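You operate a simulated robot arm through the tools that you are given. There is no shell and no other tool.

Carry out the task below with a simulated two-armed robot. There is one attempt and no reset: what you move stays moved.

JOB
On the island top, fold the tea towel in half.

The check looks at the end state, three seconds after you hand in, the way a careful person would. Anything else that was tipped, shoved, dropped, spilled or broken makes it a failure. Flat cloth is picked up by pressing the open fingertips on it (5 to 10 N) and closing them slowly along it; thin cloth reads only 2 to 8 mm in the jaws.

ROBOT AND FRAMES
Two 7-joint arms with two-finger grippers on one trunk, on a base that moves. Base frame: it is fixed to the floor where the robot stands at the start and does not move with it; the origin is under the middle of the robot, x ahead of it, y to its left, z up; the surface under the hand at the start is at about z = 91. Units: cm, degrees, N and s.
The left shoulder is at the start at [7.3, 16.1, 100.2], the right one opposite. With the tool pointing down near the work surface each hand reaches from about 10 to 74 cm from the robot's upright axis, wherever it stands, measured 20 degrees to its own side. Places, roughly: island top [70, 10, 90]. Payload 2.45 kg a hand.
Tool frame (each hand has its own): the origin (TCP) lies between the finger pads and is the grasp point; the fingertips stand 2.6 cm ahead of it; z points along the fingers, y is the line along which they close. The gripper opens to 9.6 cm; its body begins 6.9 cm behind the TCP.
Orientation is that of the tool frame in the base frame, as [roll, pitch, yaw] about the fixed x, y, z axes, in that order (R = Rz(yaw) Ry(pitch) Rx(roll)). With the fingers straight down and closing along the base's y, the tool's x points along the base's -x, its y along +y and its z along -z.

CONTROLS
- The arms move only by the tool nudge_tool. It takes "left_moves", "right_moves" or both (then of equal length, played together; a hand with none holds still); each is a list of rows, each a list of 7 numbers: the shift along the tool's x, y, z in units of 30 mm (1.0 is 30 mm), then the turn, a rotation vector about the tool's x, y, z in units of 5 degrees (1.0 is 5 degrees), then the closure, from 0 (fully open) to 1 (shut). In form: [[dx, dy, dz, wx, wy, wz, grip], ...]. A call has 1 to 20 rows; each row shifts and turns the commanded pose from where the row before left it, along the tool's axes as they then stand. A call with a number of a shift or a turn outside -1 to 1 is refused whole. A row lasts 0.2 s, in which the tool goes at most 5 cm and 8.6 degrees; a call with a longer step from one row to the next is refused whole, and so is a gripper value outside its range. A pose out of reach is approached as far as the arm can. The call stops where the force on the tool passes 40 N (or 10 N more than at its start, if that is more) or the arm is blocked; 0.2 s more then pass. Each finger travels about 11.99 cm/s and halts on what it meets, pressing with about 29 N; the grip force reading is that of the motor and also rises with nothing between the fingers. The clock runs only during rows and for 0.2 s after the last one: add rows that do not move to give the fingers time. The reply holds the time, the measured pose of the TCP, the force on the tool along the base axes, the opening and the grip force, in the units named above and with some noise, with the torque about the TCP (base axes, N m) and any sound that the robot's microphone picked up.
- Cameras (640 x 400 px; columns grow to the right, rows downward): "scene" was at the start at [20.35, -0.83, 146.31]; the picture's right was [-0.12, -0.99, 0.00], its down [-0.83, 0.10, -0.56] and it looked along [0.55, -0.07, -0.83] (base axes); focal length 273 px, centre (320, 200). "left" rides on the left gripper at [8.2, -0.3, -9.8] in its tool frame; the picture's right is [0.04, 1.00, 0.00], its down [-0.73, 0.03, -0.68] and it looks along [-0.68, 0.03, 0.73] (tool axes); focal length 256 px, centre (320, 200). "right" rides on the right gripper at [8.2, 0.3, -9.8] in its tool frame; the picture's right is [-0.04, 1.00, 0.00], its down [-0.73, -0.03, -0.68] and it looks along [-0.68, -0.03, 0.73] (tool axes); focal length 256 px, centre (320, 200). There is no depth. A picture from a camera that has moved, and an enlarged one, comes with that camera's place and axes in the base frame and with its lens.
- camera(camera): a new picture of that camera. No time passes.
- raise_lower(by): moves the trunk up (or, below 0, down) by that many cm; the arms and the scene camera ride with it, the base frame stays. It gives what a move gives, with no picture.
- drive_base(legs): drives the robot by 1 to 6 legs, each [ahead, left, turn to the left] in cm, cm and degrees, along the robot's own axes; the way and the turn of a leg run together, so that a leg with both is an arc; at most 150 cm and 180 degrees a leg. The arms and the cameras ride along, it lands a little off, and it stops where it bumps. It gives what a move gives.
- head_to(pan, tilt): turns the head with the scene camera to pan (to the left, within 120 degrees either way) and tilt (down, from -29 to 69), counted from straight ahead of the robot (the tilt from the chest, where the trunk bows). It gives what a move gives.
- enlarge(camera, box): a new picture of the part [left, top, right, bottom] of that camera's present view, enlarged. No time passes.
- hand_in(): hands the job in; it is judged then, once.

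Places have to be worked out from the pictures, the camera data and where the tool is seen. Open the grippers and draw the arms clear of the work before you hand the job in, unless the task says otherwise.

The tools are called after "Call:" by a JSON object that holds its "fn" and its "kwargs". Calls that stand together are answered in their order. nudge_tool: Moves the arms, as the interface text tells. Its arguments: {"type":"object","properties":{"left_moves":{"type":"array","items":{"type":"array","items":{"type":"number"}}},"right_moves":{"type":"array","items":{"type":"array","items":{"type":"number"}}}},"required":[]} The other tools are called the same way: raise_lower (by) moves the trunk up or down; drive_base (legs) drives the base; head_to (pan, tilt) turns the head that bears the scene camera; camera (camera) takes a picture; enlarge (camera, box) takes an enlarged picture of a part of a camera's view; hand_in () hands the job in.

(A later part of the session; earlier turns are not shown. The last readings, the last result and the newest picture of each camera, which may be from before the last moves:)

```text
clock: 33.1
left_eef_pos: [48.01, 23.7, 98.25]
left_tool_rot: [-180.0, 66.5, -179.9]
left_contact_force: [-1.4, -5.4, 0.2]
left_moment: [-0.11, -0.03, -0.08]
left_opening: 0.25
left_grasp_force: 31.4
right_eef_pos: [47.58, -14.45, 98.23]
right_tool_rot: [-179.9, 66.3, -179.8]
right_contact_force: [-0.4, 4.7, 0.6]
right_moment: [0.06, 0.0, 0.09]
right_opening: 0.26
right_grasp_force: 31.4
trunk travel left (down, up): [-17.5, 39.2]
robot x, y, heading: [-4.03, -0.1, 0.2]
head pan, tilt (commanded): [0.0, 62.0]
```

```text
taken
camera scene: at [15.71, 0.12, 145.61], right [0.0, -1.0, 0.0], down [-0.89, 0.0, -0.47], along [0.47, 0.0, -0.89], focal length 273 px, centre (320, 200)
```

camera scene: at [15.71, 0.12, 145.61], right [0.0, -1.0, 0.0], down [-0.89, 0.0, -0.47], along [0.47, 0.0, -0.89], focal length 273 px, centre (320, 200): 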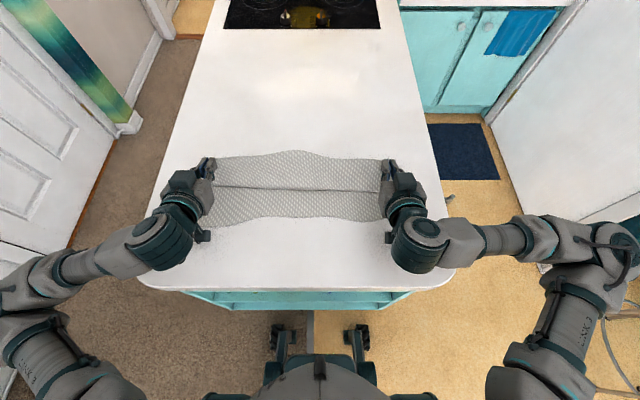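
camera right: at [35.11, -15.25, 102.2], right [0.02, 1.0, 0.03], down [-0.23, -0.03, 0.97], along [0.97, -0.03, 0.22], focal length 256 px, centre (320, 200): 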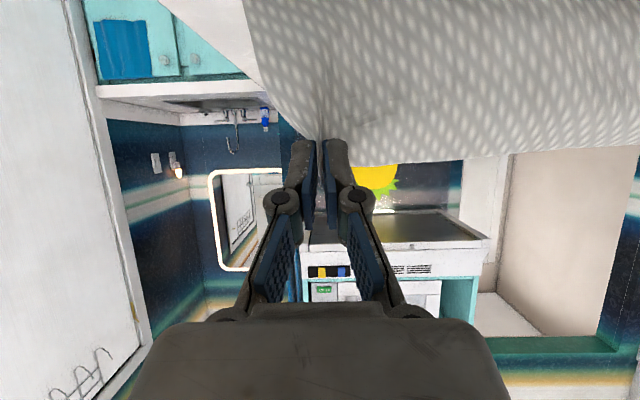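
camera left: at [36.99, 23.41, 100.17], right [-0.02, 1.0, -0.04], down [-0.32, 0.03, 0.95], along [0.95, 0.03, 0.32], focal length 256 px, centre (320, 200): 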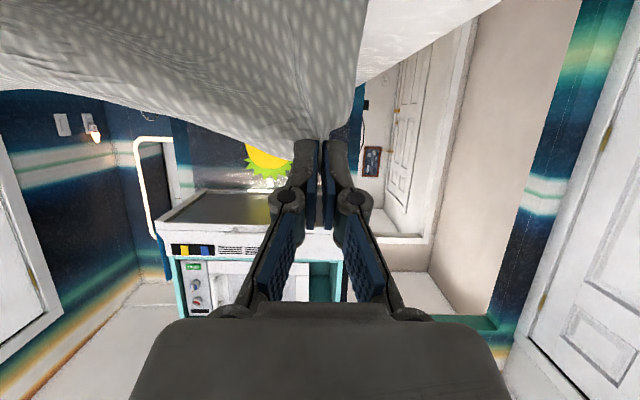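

The edge is level and straight, with both hands at z = 98.2. I'll back up another 6.5 cm to bring the edge over the near side.

Call:
{"fn": "drive_base", "kwargs": {"legs": [[-6.5, 0, 0]]}}

Call:
{"fn": "camera", "kwargs": {"camera": "scene"}}

Call:
{"fn": "camera", "kwargs": {"camera": "left"}}

Call:
{"fn": "camera", "kwargs": {"camera": "right"}}

```text
clock: 34.1
left_eef_pos: [41.35, 23.7, 98.39]
left_tool_rot: [-179.9, 66.5, 180.0]
left_contact_force: [-0.7, -6.6, 0.5]
left_moment: [-0.15, -0.01, -0.13]
left_opening: 0.22
left_grasp_force: 30.6
right_eef_pos: [41.12, -14.72, 98.31]
right_tool_rot: [-179.9, 66.5, -179.9]
right_contact_force: [-1.4, 6.9, 0.5]
right_moment: [0.1, 0.0, 0.1]
right_opening: 0.23
right_grasp_force: 30.3
trunk travel left (down, up): [-17.5, 39.2]
robot x, y, heading: [-10.27, -0.18, -0.1]
head pan, tilt (commanded): [0.0, 62.0]
```

```text
taken
camera scene: at [9.08, 0.09, 145.64], right [0.0, -1.0, 0.0], down [-0.88, 0.0, -0.47], along [0.47, 0.0, -0.88], focal length 273 px, centre (320, 200)
```

scene: 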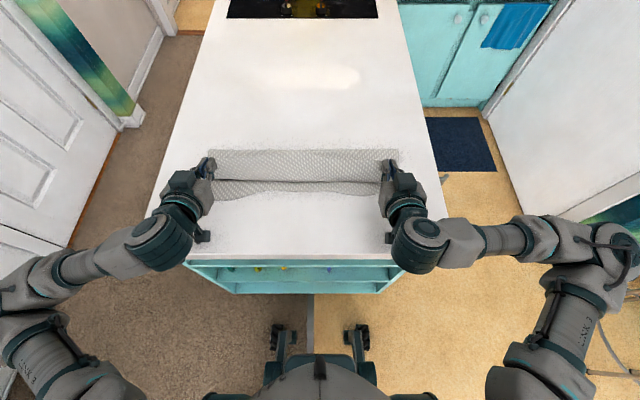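

```text
taken
camera left: at [29.1, 23.31, 94.95], right [-0.02, 1.0, -0.04], down [-0.33, 0.03, 0.94], along [0.94, 0.03, 0.33], focal length 256 px, centre (320, 200)
```

left: 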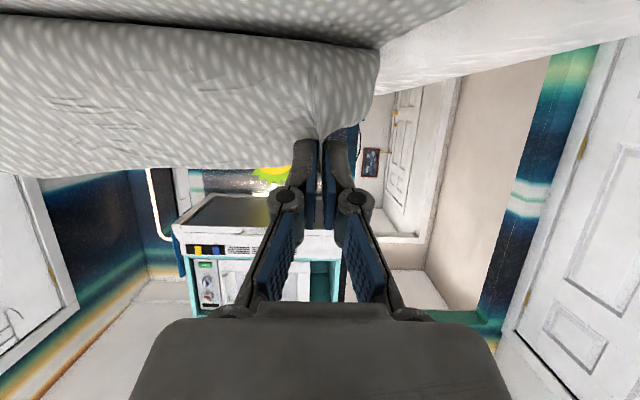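

```text
taken
camera right: at [28.82, -14.34, 94.74], right [0.02, 1.0, 0.04], down [-0.33, -0.03, 0.94], along [0.94, -0.03, 0.33], focal length 256 px, centre (320, 200)
```

right: 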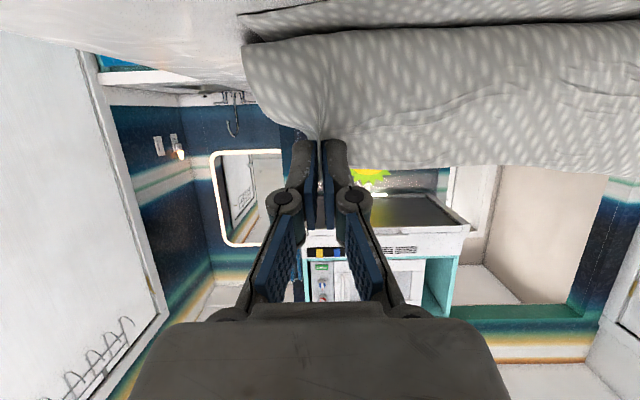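

I'll enlarge the scene view to see where the fold, the bulge and the near edge are now.

Call:
{"fn": "enlarge", "kwargs": {"camera": "scene", "box": [190, 130, 420, 220]}}

```text
2.78 times, centred on (305, 175) of scene
camera zoom: at [9.08, 0.09, 145.64], right [0.0, -1.0, 0.0], down [-0.88, 0.0, -0.47], along [0.47, 0.0, -0.88], focal length 760 px, centre (362, 270)
```

zoom: 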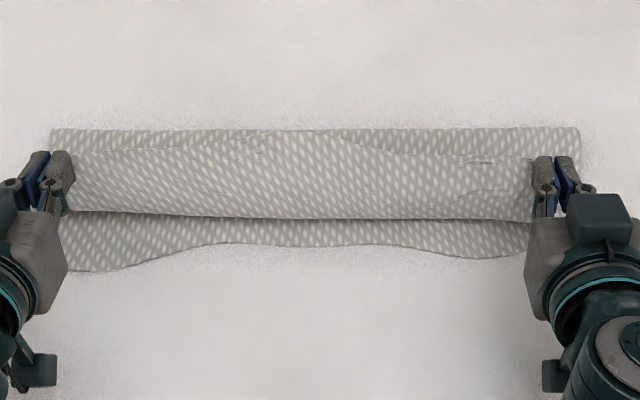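

The fold line sits near x = 53, the near edge at about 38–41 hasn't moved, and the upper sheet's front bulge is near x = 41.5 with its edge pointing up. I'll lower 1.6 cm while reaching forward 2 cm and easing the sideways tension, so I can then back up into the final position.

Call:
{"fn": "nudge_tool", "kwargs": {"left_moves": [[0.056, -0.017, 0.206, 0, 0, 0, 1.0], [0.056, -0.017, 0.206, 0, 0, 0, 1.0], [0.056, -0.017, 0.206, 0, 0, 0, 1.0], [0.056, -0.017, 0.206, 0, 0, 0, 1.0], [0, 0, 0, 0, 0, 0, 1.0]], "right_moves": [[0.049, 0.017, 0.221, 0, 0, 0, 1.0], [0.049, 0.017, 0.221, 0, 0, 0, 1.0], [0.049, 0.017, 0.221, 0, 0, 0, 1.0], [0.049, 0.017, 0.221, 0, 0, 0, 1.0], [0, 0, 0, 0, 0, 0, 1.0]]}}

Call:
{"fn": "drive_base", "kwargs": {"legs": [[-3.0, 0, 0]]}}

Call:
{"fn": "enlarge", "kwargs": {"camera": "scene", "box": [190, 110, 420, 220]}}

Call:
{"fn": "camera", "kwargs": {"camera": "left"}}

Call:
{"fn": "camera", "kwargs": {"camera": "right"}}

```text
clock: 35.3
left_eef_pos: [43.14, 23.52, 97.05]
left_tool_rot: [-179.9, 66.6, -180.0]
left_contact_force: [0.4, -2.4, -0.1]
left_moment: [-0.05, 0.01, -0.02]
left_opening: 0.21
left_grasp_force: 30.7
right_eef_pos: [43.06, -14.41, 96.79]
right_tool_rot: [-179.9, 66.6, -179.9]
right_contact_force: [1.5, 2.7, 0.2]
right_moment: [0.03, -0.02, 0.06]
right_opening: 0.42
right_grasp_force: 30.3
trunk travel left (down, up): [-17.5, 39.2]
robot x, y, heading: [-10.41, 0.09, -0.2]
head pan, tilt (commanded): [0.0, 62.0]
```

```text
clock: 36.2
left_eef_pos: [40.13, 23.41, 97.12]
left_tool_rot: [-180.0, 66.7, -180.0]
left_contact_force: [0.2, -3.0, -0.3]
left_moment: [-0.11, 0.0, -0.13]
left_opening: 0.35
left_grasp_force: 33.8
right_eef_pos: [40.11, -14.35, 96.85]
right_tool_rot: [-179.9, 66.6, -179.9]
right_contact_force: [-1.1, 3.3, -0.2]
right_moment: [0.08, 0.05, 0.04]
right_opening: 0.36
right_grasp_force: 34.4
trunk travel left (down, up): [-17.5, 39.2]
robot x, y, heading: [-13.38, 0.35, -0.1]
head pan, tilt (commanded): [0.0, 62.0]
```

```text
2.78 times, centred on (305, 165) of scene
camera zoom: at [6.26, 0.11, 145.61], right [0.0, -1.0, 0.0], down [-0.89, 0.0, -0.47], along [0.47, 0.0, -0.89], focal length 760 px, centre (362, 297)
```

zoom: 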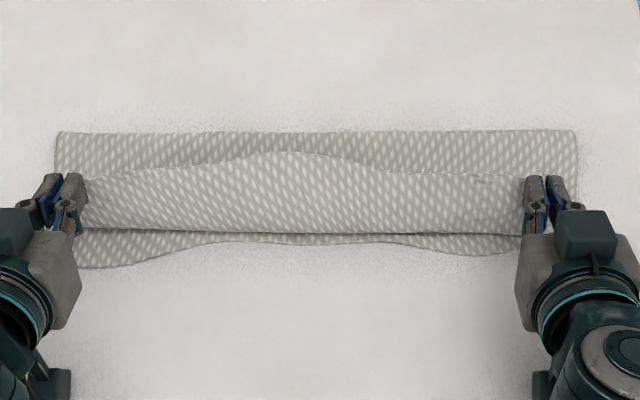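

```text
taken
camera left: at [27.82, 23.1, 93.46], right [-0.02, 1.0, -0.04], down [-0.33, 0.03, 0.94], along [0.94, 0.03, 0.33], focal length 256 px, centre (320, 200)
```

left: 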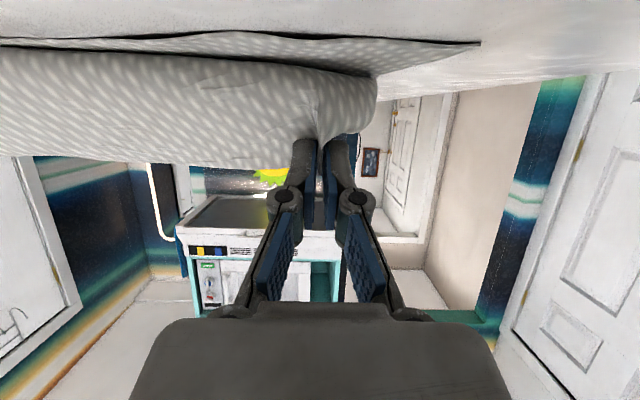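

```text
taken
camera right: at [27.82, -14.12, 93.23], right [0.02, 1.0, 0.04], down [-0.33, -0.03, 0.94], along [0.94, -0.03, 0.33], focal length 256 px, centre (320, 200)
```

right: 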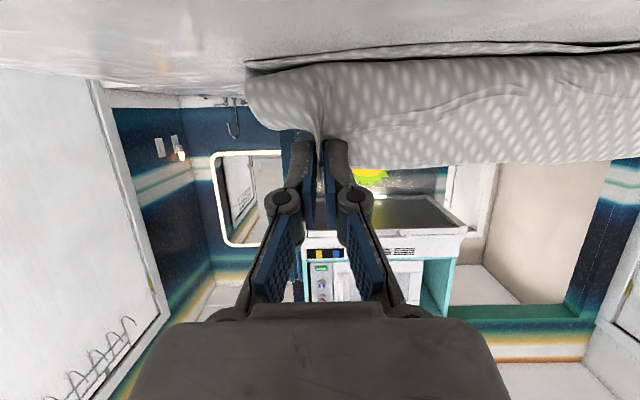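

The upper sheet now lies over the near half, with its rolled front at about x = 40 and the last few cm standing up in the jaws. To pull the edge out toward the robot while releasing, I need more retreat room, so I'll extend 3 cm forward and then back the base up 3 cm.

Call:
{"fn": "nudge_tool", "kwargs": {"left_moves": [[-0.099, 0, 0.23, 0, 0, 0, 1.0], [-0.099, 0, 0.23, 0, 0, 0, 1.0], [-0.099, 0, 0.23, 0, 0, 0, 1.0], [-0.099, 0, 0.23, 0, 0, 0, 1.0]], "right_moves": [[-0.099, 0, 0.23, 0, 0, 0, 1.0], [-0.099, 0, 0.23, 0, 0, 0, 1.0], [-0.099, 0, 0.23, 0, 0, 0, 1.0], [-0.099, 0, 0.23, 0, 0, 0, 1.0]]}}

Call:
{"fn": "drive_base", "kwargs": {"legs": [[-3.5, 0, 0]]}}

Call:
{"fn": "enlarge", "kwargs": {"camera": "scene", "box": [190, 90, 420, 220]}}

```text
clock: 37.2
left_eef_pos: [42.92, 23.54, 97.08]
left_tool_rot: [-179.8, 66.9, -179.9]
left_contact_force: [0.9, -1.3, -0.4]
left_moment: [-0.08, 0.03, -0.07]
left_opening: 0.44
left_grasp_force: 29.7
right_eef_pos: [42.74, -14.43, 97.06]
right_tool_rot: [-179.9, 66.7, -179.9]
right_contact_force: [-0.9, 1.8, 0.8]
right_moment: [0.01, 0.01, -0.01]
right_opening: 0.26
right_grasp_force: 33.5
trunk travel left (down, up): [-17.5, 39.2]
robot x, y, heading: [-13.0, 0.01, -0.3]
head pan, tilt (commanded): [0.0, 62.0]
```

```text
clock: 38.0
left_eef_pos: [39.29, 23.53, 97.16]
left_tool_rot: [-180.0, 66.8, -180.0]
left_contact_force: [0.3, -1.5, 0.1]
left_moment: [0.0, 0.03, -0.04]
left_opening: 0.47
left_grasp_force: 32.4
right_eef_pos: [39.1, -14.37, 97.14]
right_tool_rot: [-179.8, 66.9, -179.9]
right_contact_force: [-3.8, 1.9, 2.2]
right_moment: [0.04, 0.02, 0.01]
right_opening: 0.43
right_grasp_force: 27.2
trunk travel left (down, up): [-17.5, 39.2]
robot x, y, heading: [-16.62, -0.24, -0.1]
head pan, tilt (commanded): [0.0, 62.0]
```

```text
2.78 times, centred on (305, 155) of scene
camera zoom: at [2.77, 0.12, 145.61], right [0.0, -1.0, 0.0], down [-0.89, 0.0, -0.47], along [0.47, 0.0, -0.89], focal length 760 px, centre (362, 325)
```

zoom: 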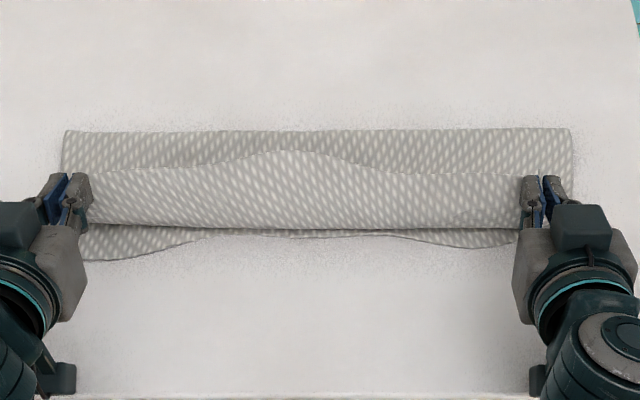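

The fold line stays at about x = 52.3 and the near edge at about 38, so nothing is slipping. Now I'll release gradually while drawing both hands back along their finger direction, so the standing edge is drawn out toward the near side.

Call:
{"fn": "nudge_tool", "kwargs": {"left_moves": [[0, 0, -0.2, 0, 0, 0, 0.97], [0, 0, -0.3, 0, 0, 0, 0.95], [0, 0, -0.35, 0, 0, 0, 0.92], [0, 0, -0.35, 0, 0, 0, 0.88], [0, 0, -0.3, 0, 0, 0, 0.8], [0, 0, 0, 0, 0, 0, 0.7], [0, 0, 0, 0, 0, 0, 0.6], [0, 0, 0, 0, 0, 0, 0.6]], "right_moves": [[0, 0, -0.2, 0, 0, 0, 0.97], [0, 0, -0.3, 0, 0, 0, 0.95], [0, 0, -0.35, 0, 0, 0, 0.92], [0, 0, -0.35, 0, 0, 0, 0.88], [0, 0, -0.3, 0, 0, 0, 0.8], [0, 0, 0, 0, 0, 0, 0.7], [0, 0, 0, 0, 0, 0, 0.6], [0, 0, 0, 0, 0, 0, 0.6]]}}

Call:
{"fn": "enlarge", "kwargs": {"camera": "scene", "box": [190, 90, 420, 220]}}

Call:
{"fn": "camera", "kwargs": {"camera": "left"}}

Call:
{"fn": "camera", "kwargs": {"camera": "right"}}

```text
clock: 39.8
left_eef_pos: [34.62, 23.43, 99.0]
left_tool_rot: [179.9, 67.0, -179.9]
left_contact_force: [-0.7, 0.1, -0.5]
left_moment: [0.0, -0.01, 0.03]
left_opening: 3.83
left_grasp_force: 0.0
right_eef_pos: [34.65, -14.48, 99.04]
right_tool_rot: [-179.9, 67.1, -179.9]
right_contact_force: [0.0, -0.7, 0.2]
right_moment: [-0.02, 0.01, 0.01]
right_opening: 3.85
right_grasp_force: 0.1
trunk travel left (down, up): [-17.5, 39.2]
robot x, y, heading: [-17.04, 0.0, -0.1]
head pan, tilt (commanded): [0.0, 62.0]
```

```text
2.78 times, centred on (305, 155) of scene
camera zoom: at [2.79, 0.11, 145.62], right [0.0, -1.0, 0.0], down [-0.89, 0.0, -0.47], along [0.47, 0.0, -0.89], focal length 760 px, centre (362, 325)
```

zoom: 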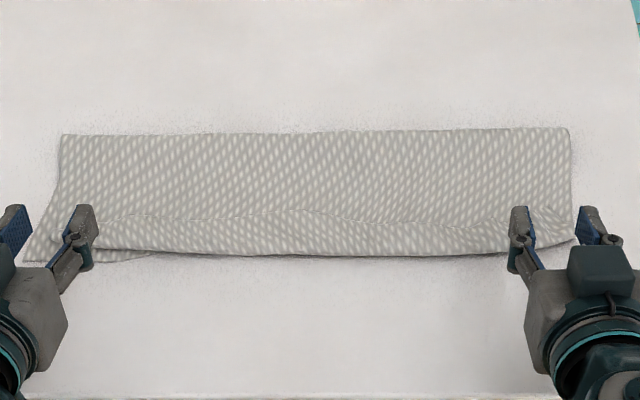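

```text
taken
camera left: at [22.41, 23.05, 95.5], right [-0.02, 1.0, -0.04], down [-0.34, 0.03, 0.94], along [0.94, 0.03, 0.34], focal length 256 px, centre (320, 200)
```

left: 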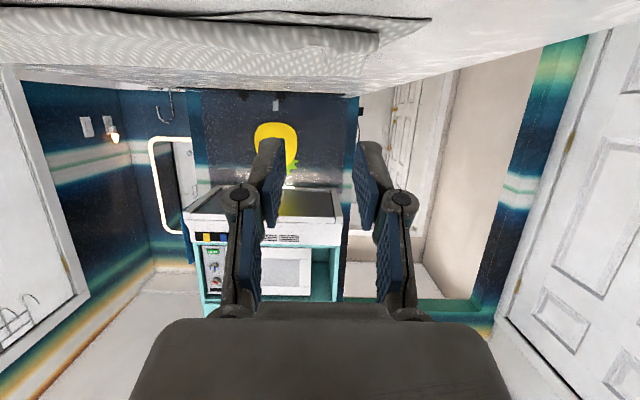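

```text
taken
camera right: at [22.38, -14.18, 95.38], right [0.01, 1.0, 0.04], down [-0.34, -0.03, 0.94], along [0.94, -0.03, 0.34], focal length 256 px, centre (320, 200)
```

right: 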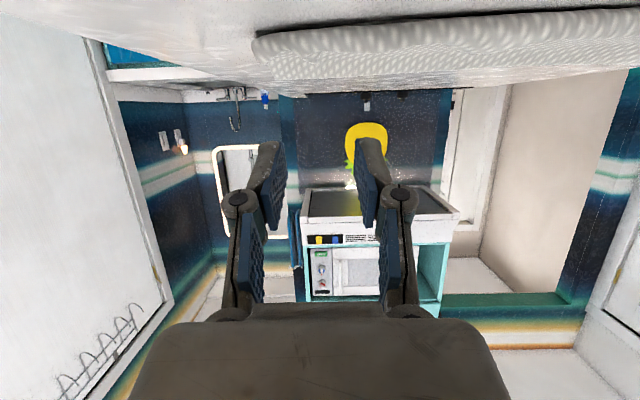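

Both hands let go, and the upper layer reaches the near edge, but the last roughly 3 cm of it is folded back on top as a hem. I'll raise both hands clear and upright so I can look properly and then flip that hem out.

Call:
{"fn": "nudge_tool", "kwargs": {"left_moves": [[-0.42, 0, -0.034, 0, 0.95, 0, 0.6], [-0.416, 0, -0.068, 0, 0.95, 0, 0.6], [-0.409, 0, -0.103, 0, 0.95, 0, 0.6], [-0.399, 0, -0.136, 0, 0.95, 0, 0.6], [-0.387, 0, -0.169, 0, 0.95, 0, 0.6], [-0.371, 0, -0.2, 0, 0.95, 0, 0.6], [-0.353, 0, -0.23, 0, 0.95, 0, 0.6], [-0.333, 0, -0.259, 0, 0.95, 0, 0.6], [-0.311, 0, -0.285, 0, 0.95, 0, 0.6], [-0.286, 0, -0.31, 0, 0.95, 0, 0.6], [-0.259, 0, -0.332, 0, 0.95, 0, 0.6], [-0.231, 0, -0.353, 0, 0.95, 0, 0.6], [-0.201, 0, -0.371, 0, 0.95, 0, 0.6], [-0.169, 0, -0.386, 0, 0.95, 0, 0.6]], "right_moves": [[-0.42, 0, -0.034, 0, 0.95, 0, 0.6], [-0.416, 0, -0.068, 0, 0.95, 0, 0.6], [-0.409, 0, -0.103, 0, 0.95, 0, 0.6], [-0.399, 0, -0.136, 0, 0.95, 0, 0.6], [-0.387, 0, -0.169, 0, 0.95, 0, 0.6], [-0.371, 0, -0.2, 0, 0.95, 0, 0.6], [-0.353, 0, -0.23, 0, 0.95, 0, 0.6], [-0.333, 0, -0.259, 0, 0.95, 0, 0.6], [-0.311, 0, -0.285, 0, 0.95, 0, 0.6], [-0.286, 0, -0.31, 0, 0.95, 0, 0.6], [-0.259, 0, -0.332, 0, 0.95, 0, 0.6], [-0.231, 0, -0.353, 0, 0.95, 0, 0.6], [-0.201, 0, -0.371, 0, 0.95, 0, 0.6], [-0.169, 0, -0.386, 0, 0.95, 0, 0.6]]}}

Call:
{"fn": "camera", "kwargs": {"camera": "scene"}}

Call:
{"fn": "enlarge", "kwargs": {"camera": "scene", "box": [190, 100, 420, 220]}}

Call:
{"fn": "camera", "kwargs": {"camera": "left"}}

Call:
{"fn": "camera", "kwargs": {"camera": "right"}}

```text
clock: 42.8
left_eef_pos: [40.32, 23.45, 116.16]
left_tool_rot: [179.9, 0.8, 180.0]
left_contact_force: [0.8, -0.1, 0.2]
left_moment: [0.03, -0.03, 0.01]
left_opening: 3.83
left_grasp_force: 0.1
right_eef_pos: [40.11, -14.44, 115.97]
right_tool_rot: [-179.9, 0.6, 180.0]
right_contact_force: [0.0, 0.0, -0.5]
right_moment: [-0.02, 0.02, -0.02]
right_opening: 3.84
right_grasp_force: 0.1
trunk travel left (down, up): [-17.5, 39.2]
robot x, y, heading: [-16.94, 0.04, -0.1]
head pan, tilt (commanded): [0.0, 62.0]
```

```text
taken
camera scene: at [2.84, 0.07, 145.62], right [0.0, -1.0, 0.0], down [-0.89, 0.0, -0.47], along [0.47, 0.0, -0.89], focal length 273 px, centre (320, 200)
```

scene: 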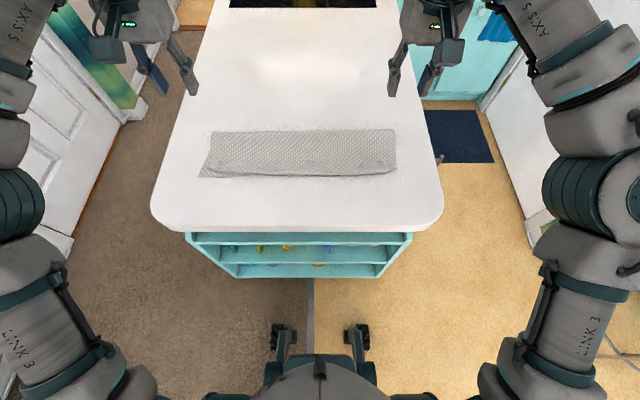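

```text
2.78 times, centred on (305, 160) of scene
camera zoom: at [2.84, 0.07, 145.62], right [0.0, -1.0, 0.0], down [-0.89, 0.0, -0.47], along [0.47, 0.0, -0.89], focal length 760 px, centre (362, 311)
```

zoom: 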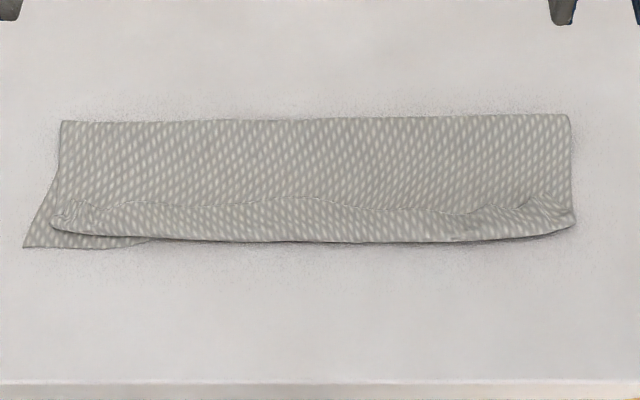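

```text
taken
camera left: at [31.97, 23.14, 125.99], right [-0.04, 1.0, 0.0], down [0.73, 0.03, 0.69], along [0.69, 0.03, -0.73], focal length 256 px, centre (320, 200)
```

left: 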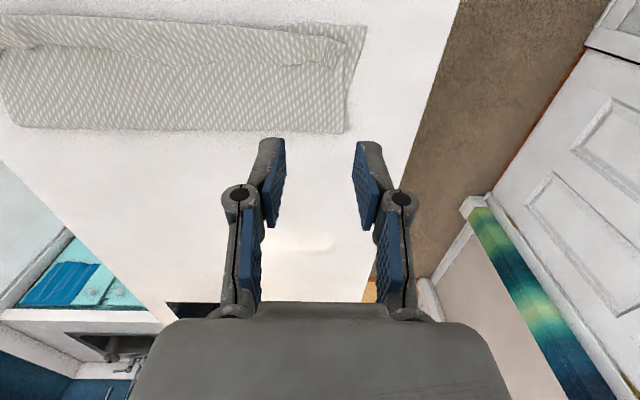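

```text
taken
camera right: at [31.98, -14.21, 125.69], right [0.04, 1.0, 0.0], down [0.73, -0.03, 0.69], along [0.69, -0.03, -0.73], focal length 256 px, centre (320, 200)
```

right: 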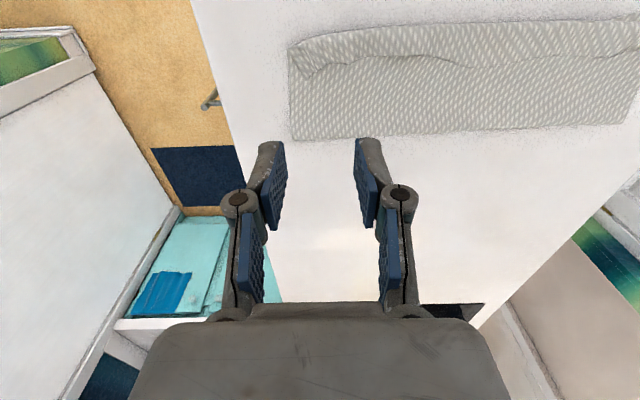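

Reviewing the views, the fold line runs near x = 51–52 and the upper layer is folded back on itself by about 3–4 cm along the near edge, as a loose roll roughly 2 cm high. I'll bring both hands down with open fingers just behind that flap's loose edge, then push it forward to flip it out.

Call:
{"fn": "nudge_tool", "kwargs": {"left_moves": [[-0.173, -0.098, 0.637, 0, 0, 0, 0.4], [-0.173, -0.098, 0.637, 0, 0, 0, 0.2], [-0.173, -0.098, 0.637, 0, 0, 0, 0.0], [-0.173, -0.098, 0.637, 0, 0, 0, 0.0], [-0.173, -0.098, 0.637, 0, 0, 0, 0.0], [-0.173, -0.098, 0.637, 0, 0, 0, 0.0], [-0.173, -0.098, 0.637, 0, 0, 0, 0.0], [-0.173, -0.098, 0.637, 0, 0, 0, 0.0], [-0.173, -0.098, 0.637, 0, 0, 0, 0.0], [-0.173, -0.098, 0.637, 0, 0, 0, 0.0], [0, 0, 0, 0, 0, 0, 0.0]], "right_moves": [[-0.18, 0.065, 0.633, 0, 0, 0, 0.4], [-0.18, 0.065, 0.633, 0, 0, 0, 0.2], [-0.18, 0.065, 0.633, 0, 0, 0, 0.0], [-0.18, 0.065, 0.633, 0, 0, 0, 0.0], [-0.18, 0.065, 0.633, 0, 0, 0, 0.0], [-0.18, 0.065, 0.633, 0, 0, 0, 0.0], [-0.18, 0.065, 0.633, 0, 0, 0, 0.0], [-0.18, 0.065, 0.633, 0, 0, 0, 0.0], [-0.18, 0.065, 0.633, 0, 0, 0, 0.0], [-0.18, 0.065, 0.633, 0, 0, 0, 0.0], [0, 0, 0, 0, 0, 0, 0.0]]}}

Call:
{"fn": "camera", "kwargs": {"camera": "left"}}

Call:
{"fn": "camera", "kwargs": {"camera": "right"}}

Call:
{"fn": "enlarge", "kwargs": {"camera": "scene", "box": [190, 100, 420, 220]}}

```text
clock: 45.2
left_eef_pos: [45.85, 20.64, 97.09]
left_tool_rot: [-180.0, 0.6, -179.9]
left_contact_force: [-0.2, 0.6, -0.5]
left_moment: [-0.02, -0.03, 0.0]
left_opening: 9.63
left_grasp_force: 0.1
right_eef_pos: [45.89, -12.27, 97.02]
right_tool_rot: [-180.0, 0.7, -180.0]
right_contact_force: [-0.7, -0.4, 0.4]
right_moment: [0.02, -0.02, -0.01]
right_opening: 9.58
right_grasp_force: 0.1
trunk travel left (down, up): [-17.5, 39.2]
robot x, y, heading: [-16.55, -0.18, -0.1]
head pan, tilt (commanded): [0.0, 62.0]
```

```text
taken
camera left: at [37.51, 20.22, 106.87], right [-0.04, 1.0, 0.0], down [0.73, 0.03, 0.69], along [0.69, 0.03, -0.73], focal length 256 px, centre (320, 200)
```

left: 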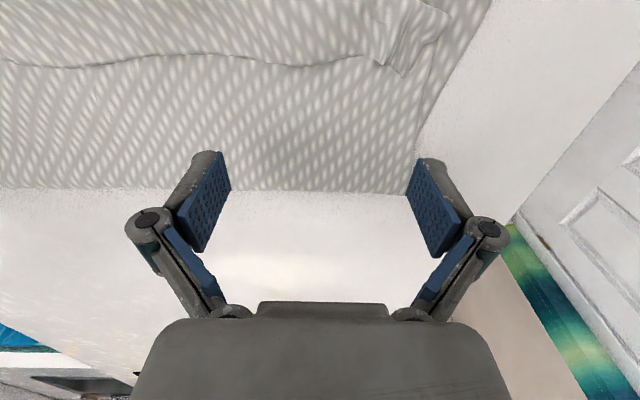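

```text
taken
camera right: at [37.61, -11.97, 106.7], right [0.04, 1.0, 0.0], down [0.73, -0.03, 0.69], along [0.69, -0.03, -0.73], focal length 256 px, centre (320, 200)
```

right: 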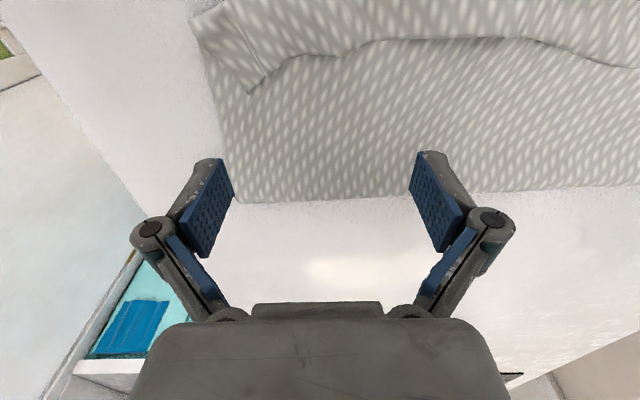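

```text
2.78 times, centred on (305, 160) of scene
camera zoom: at [2.96, 0.1, 145.61], right [0.0, -1.0, 0.0], down [-0.89, 0.0, -0.46], along [0.46, 0.0, -0.89], focal length 760 px, centre (362, 311)
```

zoom: 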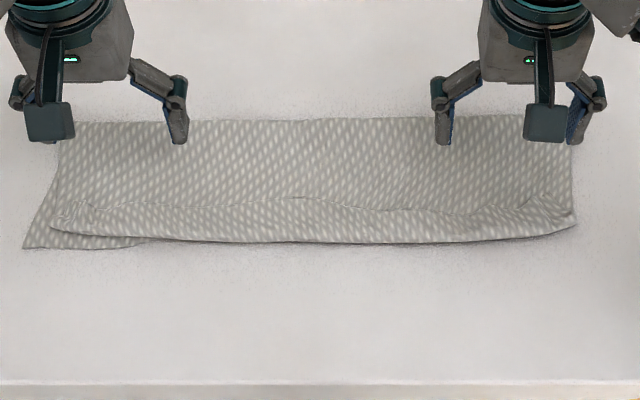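

The close views clearly show the flap edge at about x = 41–42, with corner tips near (42.2, 24.9) and (43.0, -16.2). I'll shift the hands inward so the outer fingers line up behind those tips, and lower the tips to just above the upper layer.

Call:
{"fn": "nudge_tool", "kwargs": {"left_moves": [[0, -0.2, 0.25, 0, 0, 0, 0.0], [0, -0.2, 0.25, 0, 0, 0, 0.0], [0, 0, 0.15, 0, 0, 0, 0.0], [0, 0, 0.1, 0, 0, 0, 0.0], [0, 0, 0, 0, 0, 0, 0.0]], "right_moves": [[0, 0.22, 0.25, 0, 0, 0, 0.0], [0, 0.22, 0.25, 0, 0, 0, 0.0], [0, 0, 0.15, 0, 0, 0, 0.0], [0, 0, 0.1, 0, 0, 0, 0.0], [0, 0, 0, 0, 0, 0, 0.0]]}}

Call:
{"fn": "camera", "kwargs": {"camera": "left"}}

Call:
{"fn": "camera", "kwargs": {"camera": "right"}}

```text
clock: 46.4
left_eef_pos: [45.84, 19.3, 94.63]
left_tool_rot: [-180.0, 0.5, -179.9]
left_contact_force: [-0.6, 1.3, 1.0]
left_moment: [0.03, 0.0, -0.01]
left_opening: 9.59
left_grasp_force: 0.1
right_eef_pos: [45.87, -10.95, 94.73]
right_tool_rot: [-179.9, 0.6, 180.0]
right_contact_force: [0.2, -0.3, 0.0]
right_moment: [0.0, -0.01, 0.01]
right_opening: 9.59
right_grasp_force: 0.1
trunk travel left (down, up): [-17.5, 39.2]
robot x, y, heading: [-16.76, -0.52, 0.1]
head pan, tilt (commanded): [0.0, 62.0]
```

```text
taken
camera left: at [37.48, 18.99, 104.53], right [-0.04, 1.0, 0.0], down [0.73, 0.03, 0.69], along [0.69, 0.03, -0.73], focal length 256 px, centre (320, 200)
```

left: 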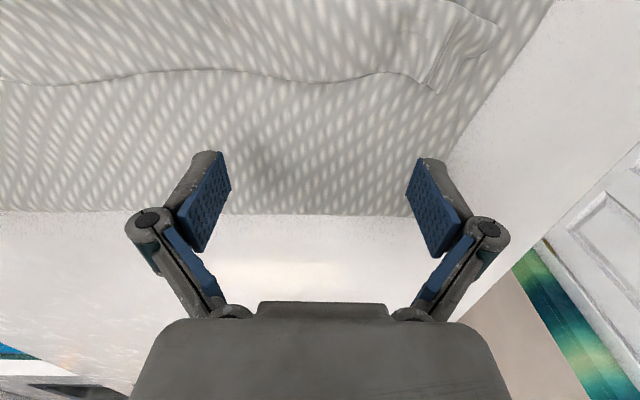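

```text
taken
camera right: at [37.67, -10.75, 104.47], right [0.04, 1.0, 0.0], down [0.73, -0.03, 0.69], along [0.69, -0.03, -0.73], focal length 256 px, centre (320, 200)
```

right: 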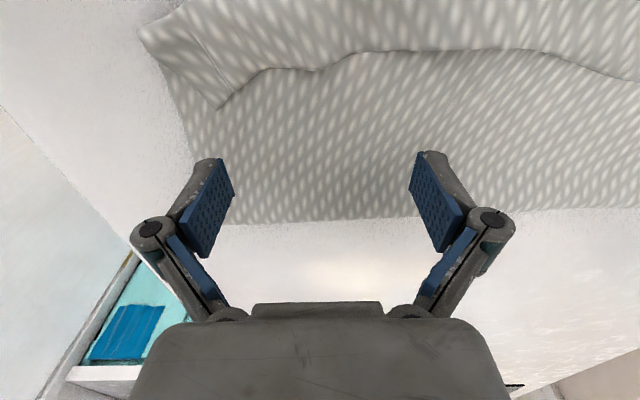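

No contact yet with the tips at about z = 92.05. I'll lower 0.35 cm more and slowly sweep 4.5 cm toward the robot, then check whether the flap edge is being caught.

Call:
{"fn": "nudge_tool", "kwargs": {"left_moves": [[0, 0, 0.12, 0, 0, 0, 0.0], [0.15, 0, 0, 0, 0, 0, 0.0], [0.15, 0, 0, 0, 0, 0, 0.0], [0.15, 0, 0, 0, 0, 0, 0.0], [0.15, 0, 0, 0, 0, 0, 0.0], [0.15, 0, 0, 0, 0, 0, 0.0], [0.15, 0, 0, 0, 0, 0, 0.0], [0.15, 0, 0, 0, 0, 0, 0.0], [0.15, 0, 0, 0, 0, 0, 0.0], [0.15, 0, 0, 0, 0, 0, 0.0], [0.15, 0, 0, 0, 0, 0, 0.0]], "right_moves": [[0, 0, 0.12, 0, 0, 0, 0.0], [0.15, 0, 0, 0, 0, 0, 0.0], [0.15, 0, 0, 0, 0, 0, 0.0], [0.15, 0, 0, 0, 0, 0, 0.0], [0.15, 0, 0, 0, 0, 0, 0.0], [0.15, 0, 0, 0, 0, 0, 0.0], [0.15, 0, 0, 0, 0, 0, 0.0], [0.15, 0, 0, 0, 0, 0, 0.0], [0.15, 0, 0, 0, 0, 0, 0.0], [0.15, 0, 0, 0, 0, 0, 0.0], [0.15, 0, 0, 0, 0, 0, 0.0]]}}

Call:
{"fn": "camera", "kwargs": {"camera": "left"}}

Call:
{"fn": "camera", "kwargs": {"camera": "right"}}

Call:
{"fn": "enlarge", "kwargs": {"camera": "scene", "box": [190, 100, 420, 220]}}

```text
clock: 48.8
left_eef_pos: [41.23, 19.36, 94.25]
left_tool_rot: [-179.9, 0.6, 180.0]
left_contact_force: [0.4, -0.3, -0.5]
left_moment: [0.05, -0.04, 0.0]
left_opening: 9.61
left_grasp_force: 0.1
right_eef_pos: [41.33, -10.99, 94.42]
right_tool_rot: [179.9, 0.6, -180.0]
right_contact_force: [0.4, 0.4, 1.0]
right_moment: [0.01, -0.03, -0.01]
right_opening: 9.58
right_grasp_force: 0.0
trunk travel left (down, up): [-17.5, 39.2]
robot x, y, heading: [-16.64, -0.29, 0.1]
head pan, tilt (commanded): [0.0, 62.0]
```

```text
taken
camera left: at [32.93, 18.97, 104.08], right [-0.04, 1.0, 0.0], down [0.73, 0.03, 0.69], along [0.69, 0.03, -0.73], focal length 256 px, centre (320, 200)
```

left: 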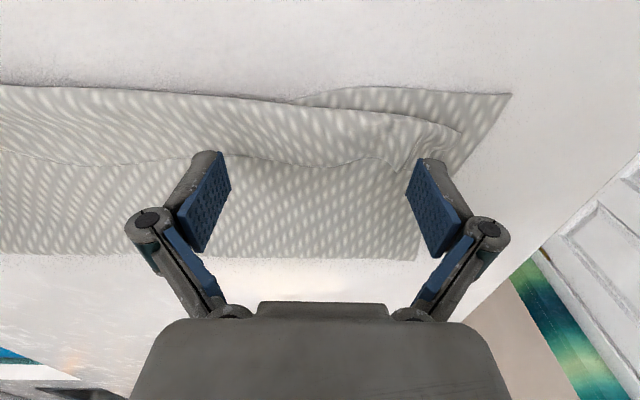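

```text
taken
camera right: at [33.13, -10.79, 104.08], right [0.04, 1.0, 0.0], down [0.73, -0.03, 0.69], along [0.69, -0.03, -0.73], focal length 256 px, centre (320, 200)
```

right: 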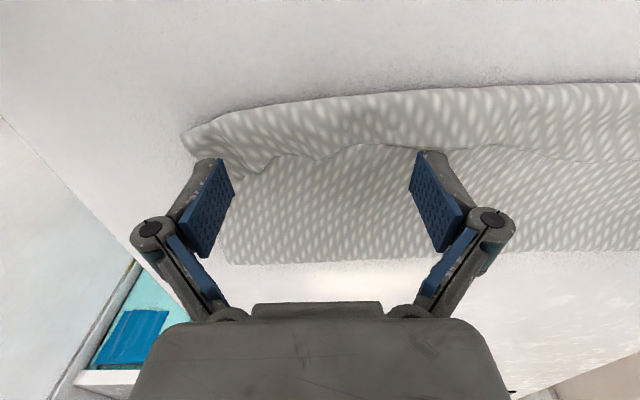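

```text
2.78 times, centred on (305, 160) of scene
camera zoom: at [2.98, 0.11, 145.59], right [0.0, -1.0, 0.0], down [-0.89, 0.0, -0.46], along [0.46, 0.0, -0.89], focal length 760 px, centre (362, 311)
```

zoom: 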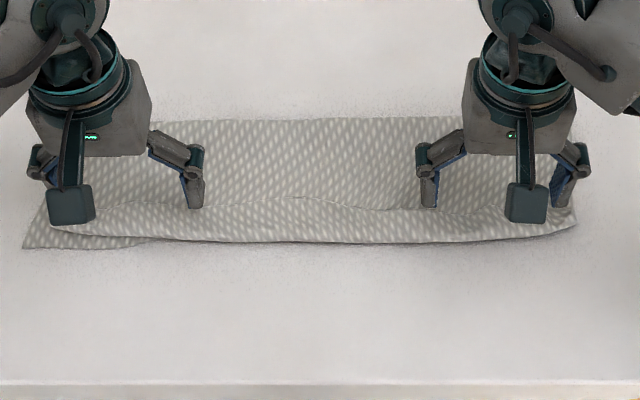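

The fingers have just reached the flap edge with no drag on the layer underneath. I'll continue the sweep, pausing partway to check.

Call:
{"fn": "nudge_tool", "kwargs": {"left_moves": [[0.13, 0, 0, 0, 0, 0, 0.0], [0.13, 0, 0, 0, 0, 0, 0.0], [0.13, 0, 0, 0, 0, 0, 0.0], [0.13, 0, 0, 0, 0, 0, 0.0], [0.13, 0, 0, 0, 0, 0, 0.0], [0.13, 0, 0, 0, 0, 0, 0.0]], "right_moves": [[0.13, 0, 0, 0, 0, 0, 0.0], [0.13, 0, 0, 0, 0, 0, 0.0], [0.13, 0, 0, 0, 0, 0, 0.0], [0.13, 0, 0, 0, 0, 0, 0.0], [0.13, 0, 0, 0, 0, 0, 0.0], [0.13, 0, 0, 0, 0, 0, 0.0]]}}

Call:
{"fn": "camera", "kwargs": {"camera": "left"}}

Call:
{"fn": "camera", "kwargs": {"camera": "right"}}

Call:
{"fn": "enlarge", "kwargs": {"camera": "scene", "box": [190, 100, 420, 220]}}

```text
clock: 50.2
left_eef_pos: [38.81, 19.31, 94.46]
left_tool_rot: [-179.9, 0.6, 180.0]
left_contact_force: [0.7, -0.5, -1.1]
left_moment: [0.0, -0.02, -0.02]
left_opening: 9.6
left_grasp_force: 0.1
right_eef_pos: [39.01, -11.08, 94.18]
right_tool_rot: [-180.0, 0.6, -179.9]
right_contact_force: [0.2, -0.5, 0.4]
right_moment: [0.02, -0.02, 0.0]
right_opening: 9.62
right_grasp_force: 0.0
trunk travel left (down, up): [-17.5, 39.2]
robot x, y, heading: [-16.87, 0.31, 0.2]
head pan, tilt (commanded): [0.0, 62.0]
```

```text
taken
camera left: at [30.54, 18.99, 104.16], right [-0.04, 1.0, 0.0], down [0.73, 0.03, 0.69], along [0.69, 0.03, -0.73], focal length 256 px, centre (320, 200)
```

left: 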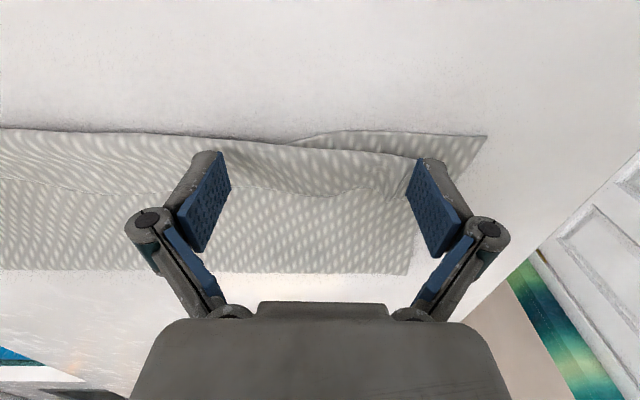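

```text
taken
camera right: at [30.75, -10.8, 104.02], right [0.04, 1.0, 0.0], down [0.73, -0.03, 0.69], along [0.69, -0.03, -0.73], focal length 256 px, centre (320, 200)
```

right: 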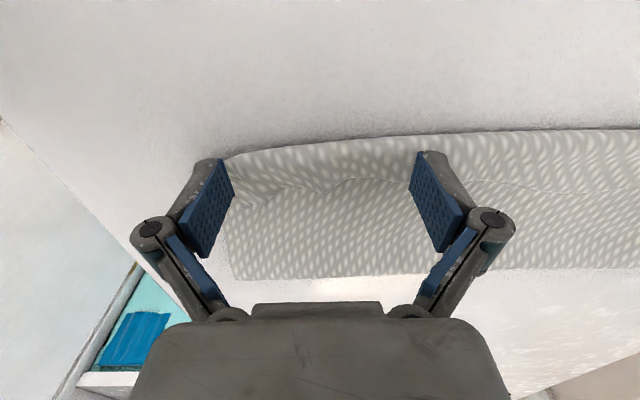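

```text
2.78 times, centred on (305, 160) of scene
camera zoom: at [2.96, 0.1, 145.6], right [0.0, -1.0, 0.0], down [-0.89, 0.0, -0.46], along [0.46, 0.0, -0.89], focal length 760 px, centre (362, 311)
```

zoom: 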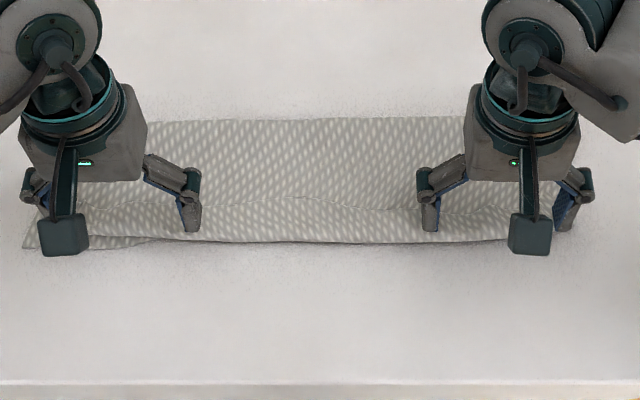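

The tips passed over the flap without catching it: between the fingers its edge is still at about x = 41.5, so it lies flat. Plan B is to turn each gripper 90° so it closes along x, press with one finger on the upper layer and the other on the flap, then open to drag the flap out. I'll lift and rotate both hands now.

Call:
{"fn": "nudge_tool", "kwargs": {"left_moves": [[0, 0, -0.8, 0, 0, 0, 0.3], [-0.6, 0.1, -0.8, 0, 0, 0, 0.5], [-0.6, 0.1, 0, 0, 0, 1, 0.65], [0, 0, 0, 0, 0, 1, 0.65], [0, 0, 0, 0, 0, 1, 0.65], [0, 0, 0, 0, 0, 1, 0.65], [0, 0, 0, 0, 0, 1, 0.65], [0, 0, 0, 0, 0, 1, 0.65], [0, 0, 0, 0, 0, 1, 0.65], [0, 0, 0, 0, 0, 1, 0.65], [0, 0, 0, 0, 0, 1, 0.65], [0, 0, 0, 0, 0, 1, 0.65], [0, 0, 0, 0, 0, 1, 0.65], [0, 0, 0, 0, 0, 1, 0.65], [0, 0, 0, 0, 0, 1, 0.65], [0, 0, 0, 0, 0, 1, 0.65], [0, 0, 0, 0, 0, 1, 0.65], [0, 0, 0, 0, 0, 1, 0.65], [0, 0, 0, 0, 0, 1, 0.65], [0, 0, 0, 0, 0, 1, 0.65]], "right_moves": [[0, 0, -0.8, 0, 0, 0, 0.3], [-0.6, 0, -0.8, 0, 0, 0, 0.5], [-0.6, 0, 0, 0, 0, -1, 0.65], [0, 0, 0, 0, 0, -1, 0.65], [0, 0, 0, 0, 0, -1, 0.65], [0, 0, 0, 0, 0, -1, 0.65], [0, 0, 0, 0, 0, -1, 0.65], [0, 0, 0, 0, 0, -1, 0.65], [0, 0, 0, 0, 0, -1, 0.65], [0, 0, 0, 0, 0, -1, 0.65], [0, 0, 0, 0, 0, -1, 0.65], [0, 0, 0, 0, 0, -1, 0.65], [0, 0, 0, 0, 0, -1, 0.65], [0, 0, 0, 0, 0, -1, 0.65], [0, 0, 0, 0, 0, -1, 0.65], [0, 0, 0, 0, 0, -1, 0.65], [0, 0, 0, 0, 0, -1, 0.65], [0, 0, 0, 0, 0, -1, 0.65], [0, 0, 0, 0, 0, -1, 0.65], [0, 0, 0, 0, 0, -1, 0.65]]}}

Call:
{"fn": "camera", "kwargs": {"camera": "left"}}

Call:
{"fn": "camera", "kwargs": {"camera": "right"}}

Call:
{"fn": "camera", "kwargs": {"camera": "scene"}}

```text
clock: 54.4
left_eef_pos: [20.8, 8.53, 96.47]
left_tool_rot: [179.3, 0.0, 90.1]
left_contact_force: [0.8, -1.1, 0.1]
left_moment: [0.01, 0.0, -0.03]
left_opening: 3.35
left_grasp_force: 0.1
left hand out of reach, approached as far as the arm can: row 10, 11, 12, 13, 14, 15, 16, 17, 18, 19, 20
right_eef_pos: [22.34, -4.36, 96.58]
right_tool_rot: [-179.3, 0.0, -90.1]
right_contact_force: [-0.4, 0.8, 0.4]
right_moment: [-0.02, -0.06, -0.03]
right_opening: 3.38
right_grasp_force: 0.0
right hand out of reach, approached as far as the arm can: row 12, 13, 14, 15, 16, 17, 18, 19, 20
trunk travel left (down, up): [-17.5, 39.2]
robot x, y, heading: [-16.71, -0.03, -0.0]
head pan, tilt (commanded): [0.0, 62.0]
```

```text
taken
camera left: at [20.28, 16.57, 106.34], right [1.0, 0.04, 0.01], down [0.02, -0.73, 0.68], along [0.04, -0.68, -0.73], focal length 256 px, centre (320, 200)
```

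left: 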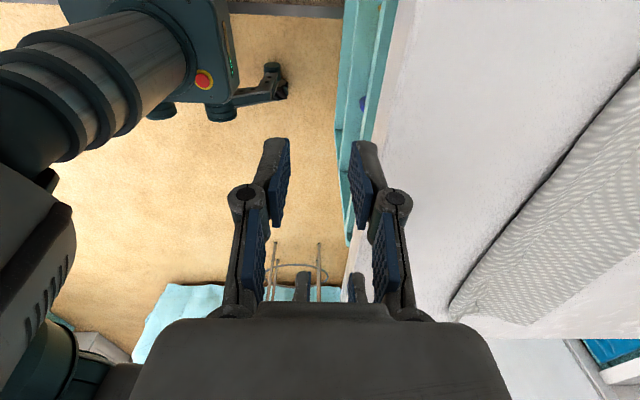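

```text
taken
camera right: at [21.82, -12.61, 106.42], right [-1.0, 0.04, -0.01], down [0.02, 0.73, 0.68], along [0.04, 0.68, -0.73], focal length 256 px, centre (320, 200)
```

right: 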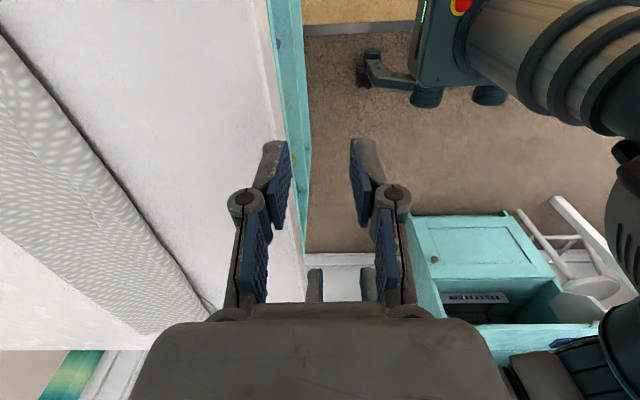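

```text
taken
camera scene: at [2.8, 0.06, 145.62], right [0.0, -1.0, 0.0], down [-0.89, 0.0, -0.47], along [0.47, 0.0, -0.89], focal length 273 px, centre (320, 200)
```

scene: 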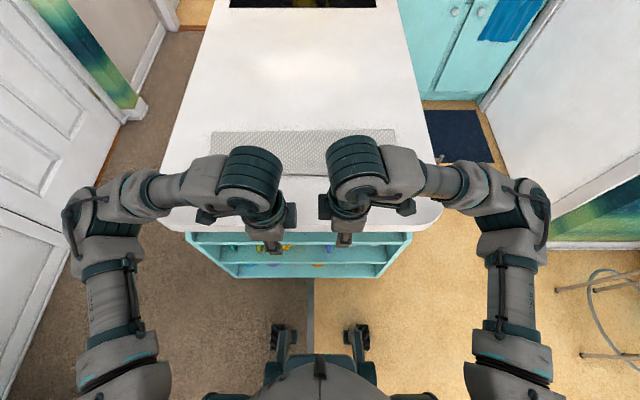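

That turn direction isn't reachable, so both hands were pulled in toward the body at about (21, 8.5) and (22, -4.4). They are above the counter edge and the towel looks untouched. I'll first raise both straight up to be safe before undoing the rotation.

Call:
{"fn": "nudge_tool", "kwargs": {"left_moves": [[0, 0, -0.5, 0, 0, 0, 0.65], [0, 0, -0.7, 0, 0, 0, 0.65], [0, 0, -0.7, 0, 0, 0, 0.65], [0, 0, -0.7, 0, 0, 0, 0.65]], "right_moves": [[0, 0, -0.5, 0, 0, 0, 0.65], [0, 0, -0.7, 0, 0, 0, 0.65], [0, 0, -0.7, 0, 0, 0, 0.65], [0, 0, -0.7, 0, 0, 0, 0.65]]}}

Call:
{"fn": "camera", "kwargs": {"camera": "scene"}}

```text
clock: 55.4
left_eef_pos: [19.55, 7.93, 103.8]
left_tool_rot: [179.3, 0.1, 90.1]
left_contact_force: [-0.3, -0.3, 0.6]
left_moment: [0.01, 0.0, 0.03]
left_opening: 3.38
left_grasp_force: 0.0
left hand out of reach, approached as far as the arm can: row 2, 3, 4
right_eef_pos: [20.76, -3.88, 104.17]
right_tool_rot: [-179.4, 0.0, -90.2]
right_contact_force: [0.0, 0.0, 0.5]
right_moment: [0.03, -0.02, 0.05]
right_opening: 3.37
right_grasp_force: 0.1
right hand out of reach, approached as far as the arm can: row 2, 3, 4
trunk travel left (down, up): [-17.5, 39.2]
robot x, y, heading: [-16.52, -0.04, -0.1]
head pan, tilt (commanded): [0.0, 62.0]
```

```text
taken
camera scene: at [2.68, 0.07, 145.64], right [0.0, -1.0, 0.0], down [-0.88, 0.0, -0.47], along [0.47, 0.0, -0.88], focal length 273 px, centre (320, 200)
```

scene: 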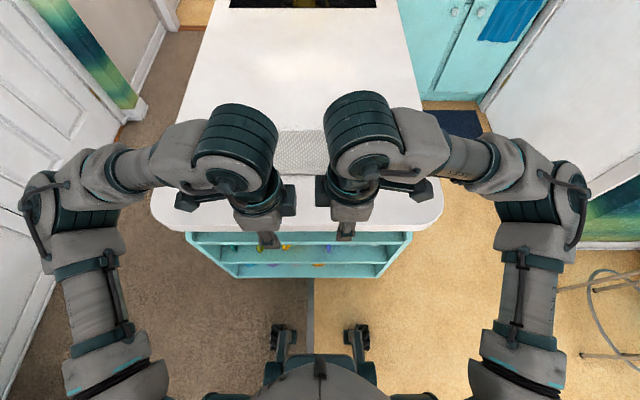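

The hands are about 12 cm apart and clear of everything. I'll rotate them back while moving both outward and forward, in two stages to keep them from meeting.

Call:
{"fn": "nudge_tool", "kwargs": {"left_moves": [[0.267, 0.333, 0, 0, 0, 0, 0.65], [0.267, 0.333, 0, 0, 0, -1, 0.65], [0.237, 0.355, 0, 0, 0, -1, 0.65], [0.205, 0.375, 0, 0, 0, -1, 0.65], [0.171, 0.391, 0, 0, 0, -1, 0.65], [0.137, 0.405, 0, 0, 0, -1, 0.65], [0.101, 0.415, 0, 0, 0, -1, 0.65], [0.064, 0.422, 0, 0, 0, -1, 0.65], [0.027, 0.426, 0, 0, 0, -1, 0.65]], "right_moves": [[0.267, -0.333, 0, 0, 0, 0, 0.65], [0.267, -0.333, 0, 0, 0, 1, 0.65], [0.237, -0.355, 0, 0, 0, 1, 0.65], [0.205, -0.375, 0, 0, 0, 1, 0.65], [0.171, -0.391, 0, 0, 0, 1, 0.65], [0.137, -0.405, 0, 0, 0, 1, 0.65], [0.101, -0.415, 0, 0, 0, 1, 0.65], [0.064, -0.422, 0, 0, 0, 1, 0.65], [0.027, -0.426, 0, 0, 0, 1, 0.65]]}}

Call:
{"fn": "camera", "kwargs": {"camera": "scene"}}

```text
clock: 57.4
left_eef_pos: [27.6, 14.63, 103.69]
left_tool_rot: [179.6, 0.3, 130.2]
left_contact_force: [0.4, 0.2, -0.4]
left_moment: [0.02, 0.02, 0.02]
left_opening: 3.37
left_grasp_force: 0.1
left hand out of reach, approached as far as the arm can: row 1
right_eef_pos: [28.89, -10.49, 103.92]
right_tool_rot: [-179.6, 0.3, -130.0]
right_contact_force: [0.2, -0.9, 0.1]
right_moment: [0.03, 0.04, -0.02]
right_opening: 3.35
right_grasp_force: 0.0
right hand out of reach, approached as far as the arm can: row 1
trunk travel left (down, up): [-17.5, 39.2]
robot x, y, heading: [-16.62, -0.08, -0.2]
head pan, tilt (commanded): [0.0, 62.0]
```

```text
taken
camera scene: at [2.93, 0.07, 145.59], right [0.0, -1.0, 0.0], down [-0.89, 0.0, -0.46], along [0.46, 0.0, -0.89], focal length 273 px, centre (320, 200)
```

scene: 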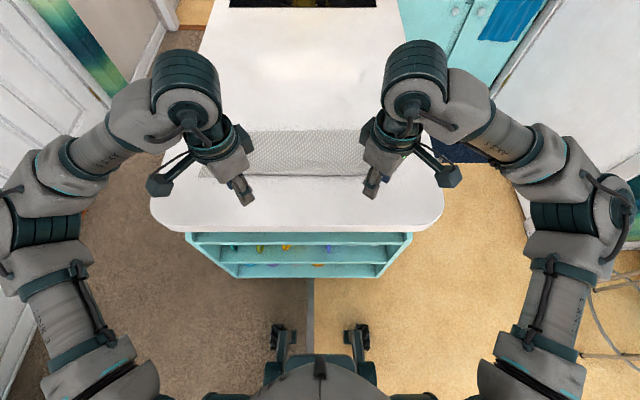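

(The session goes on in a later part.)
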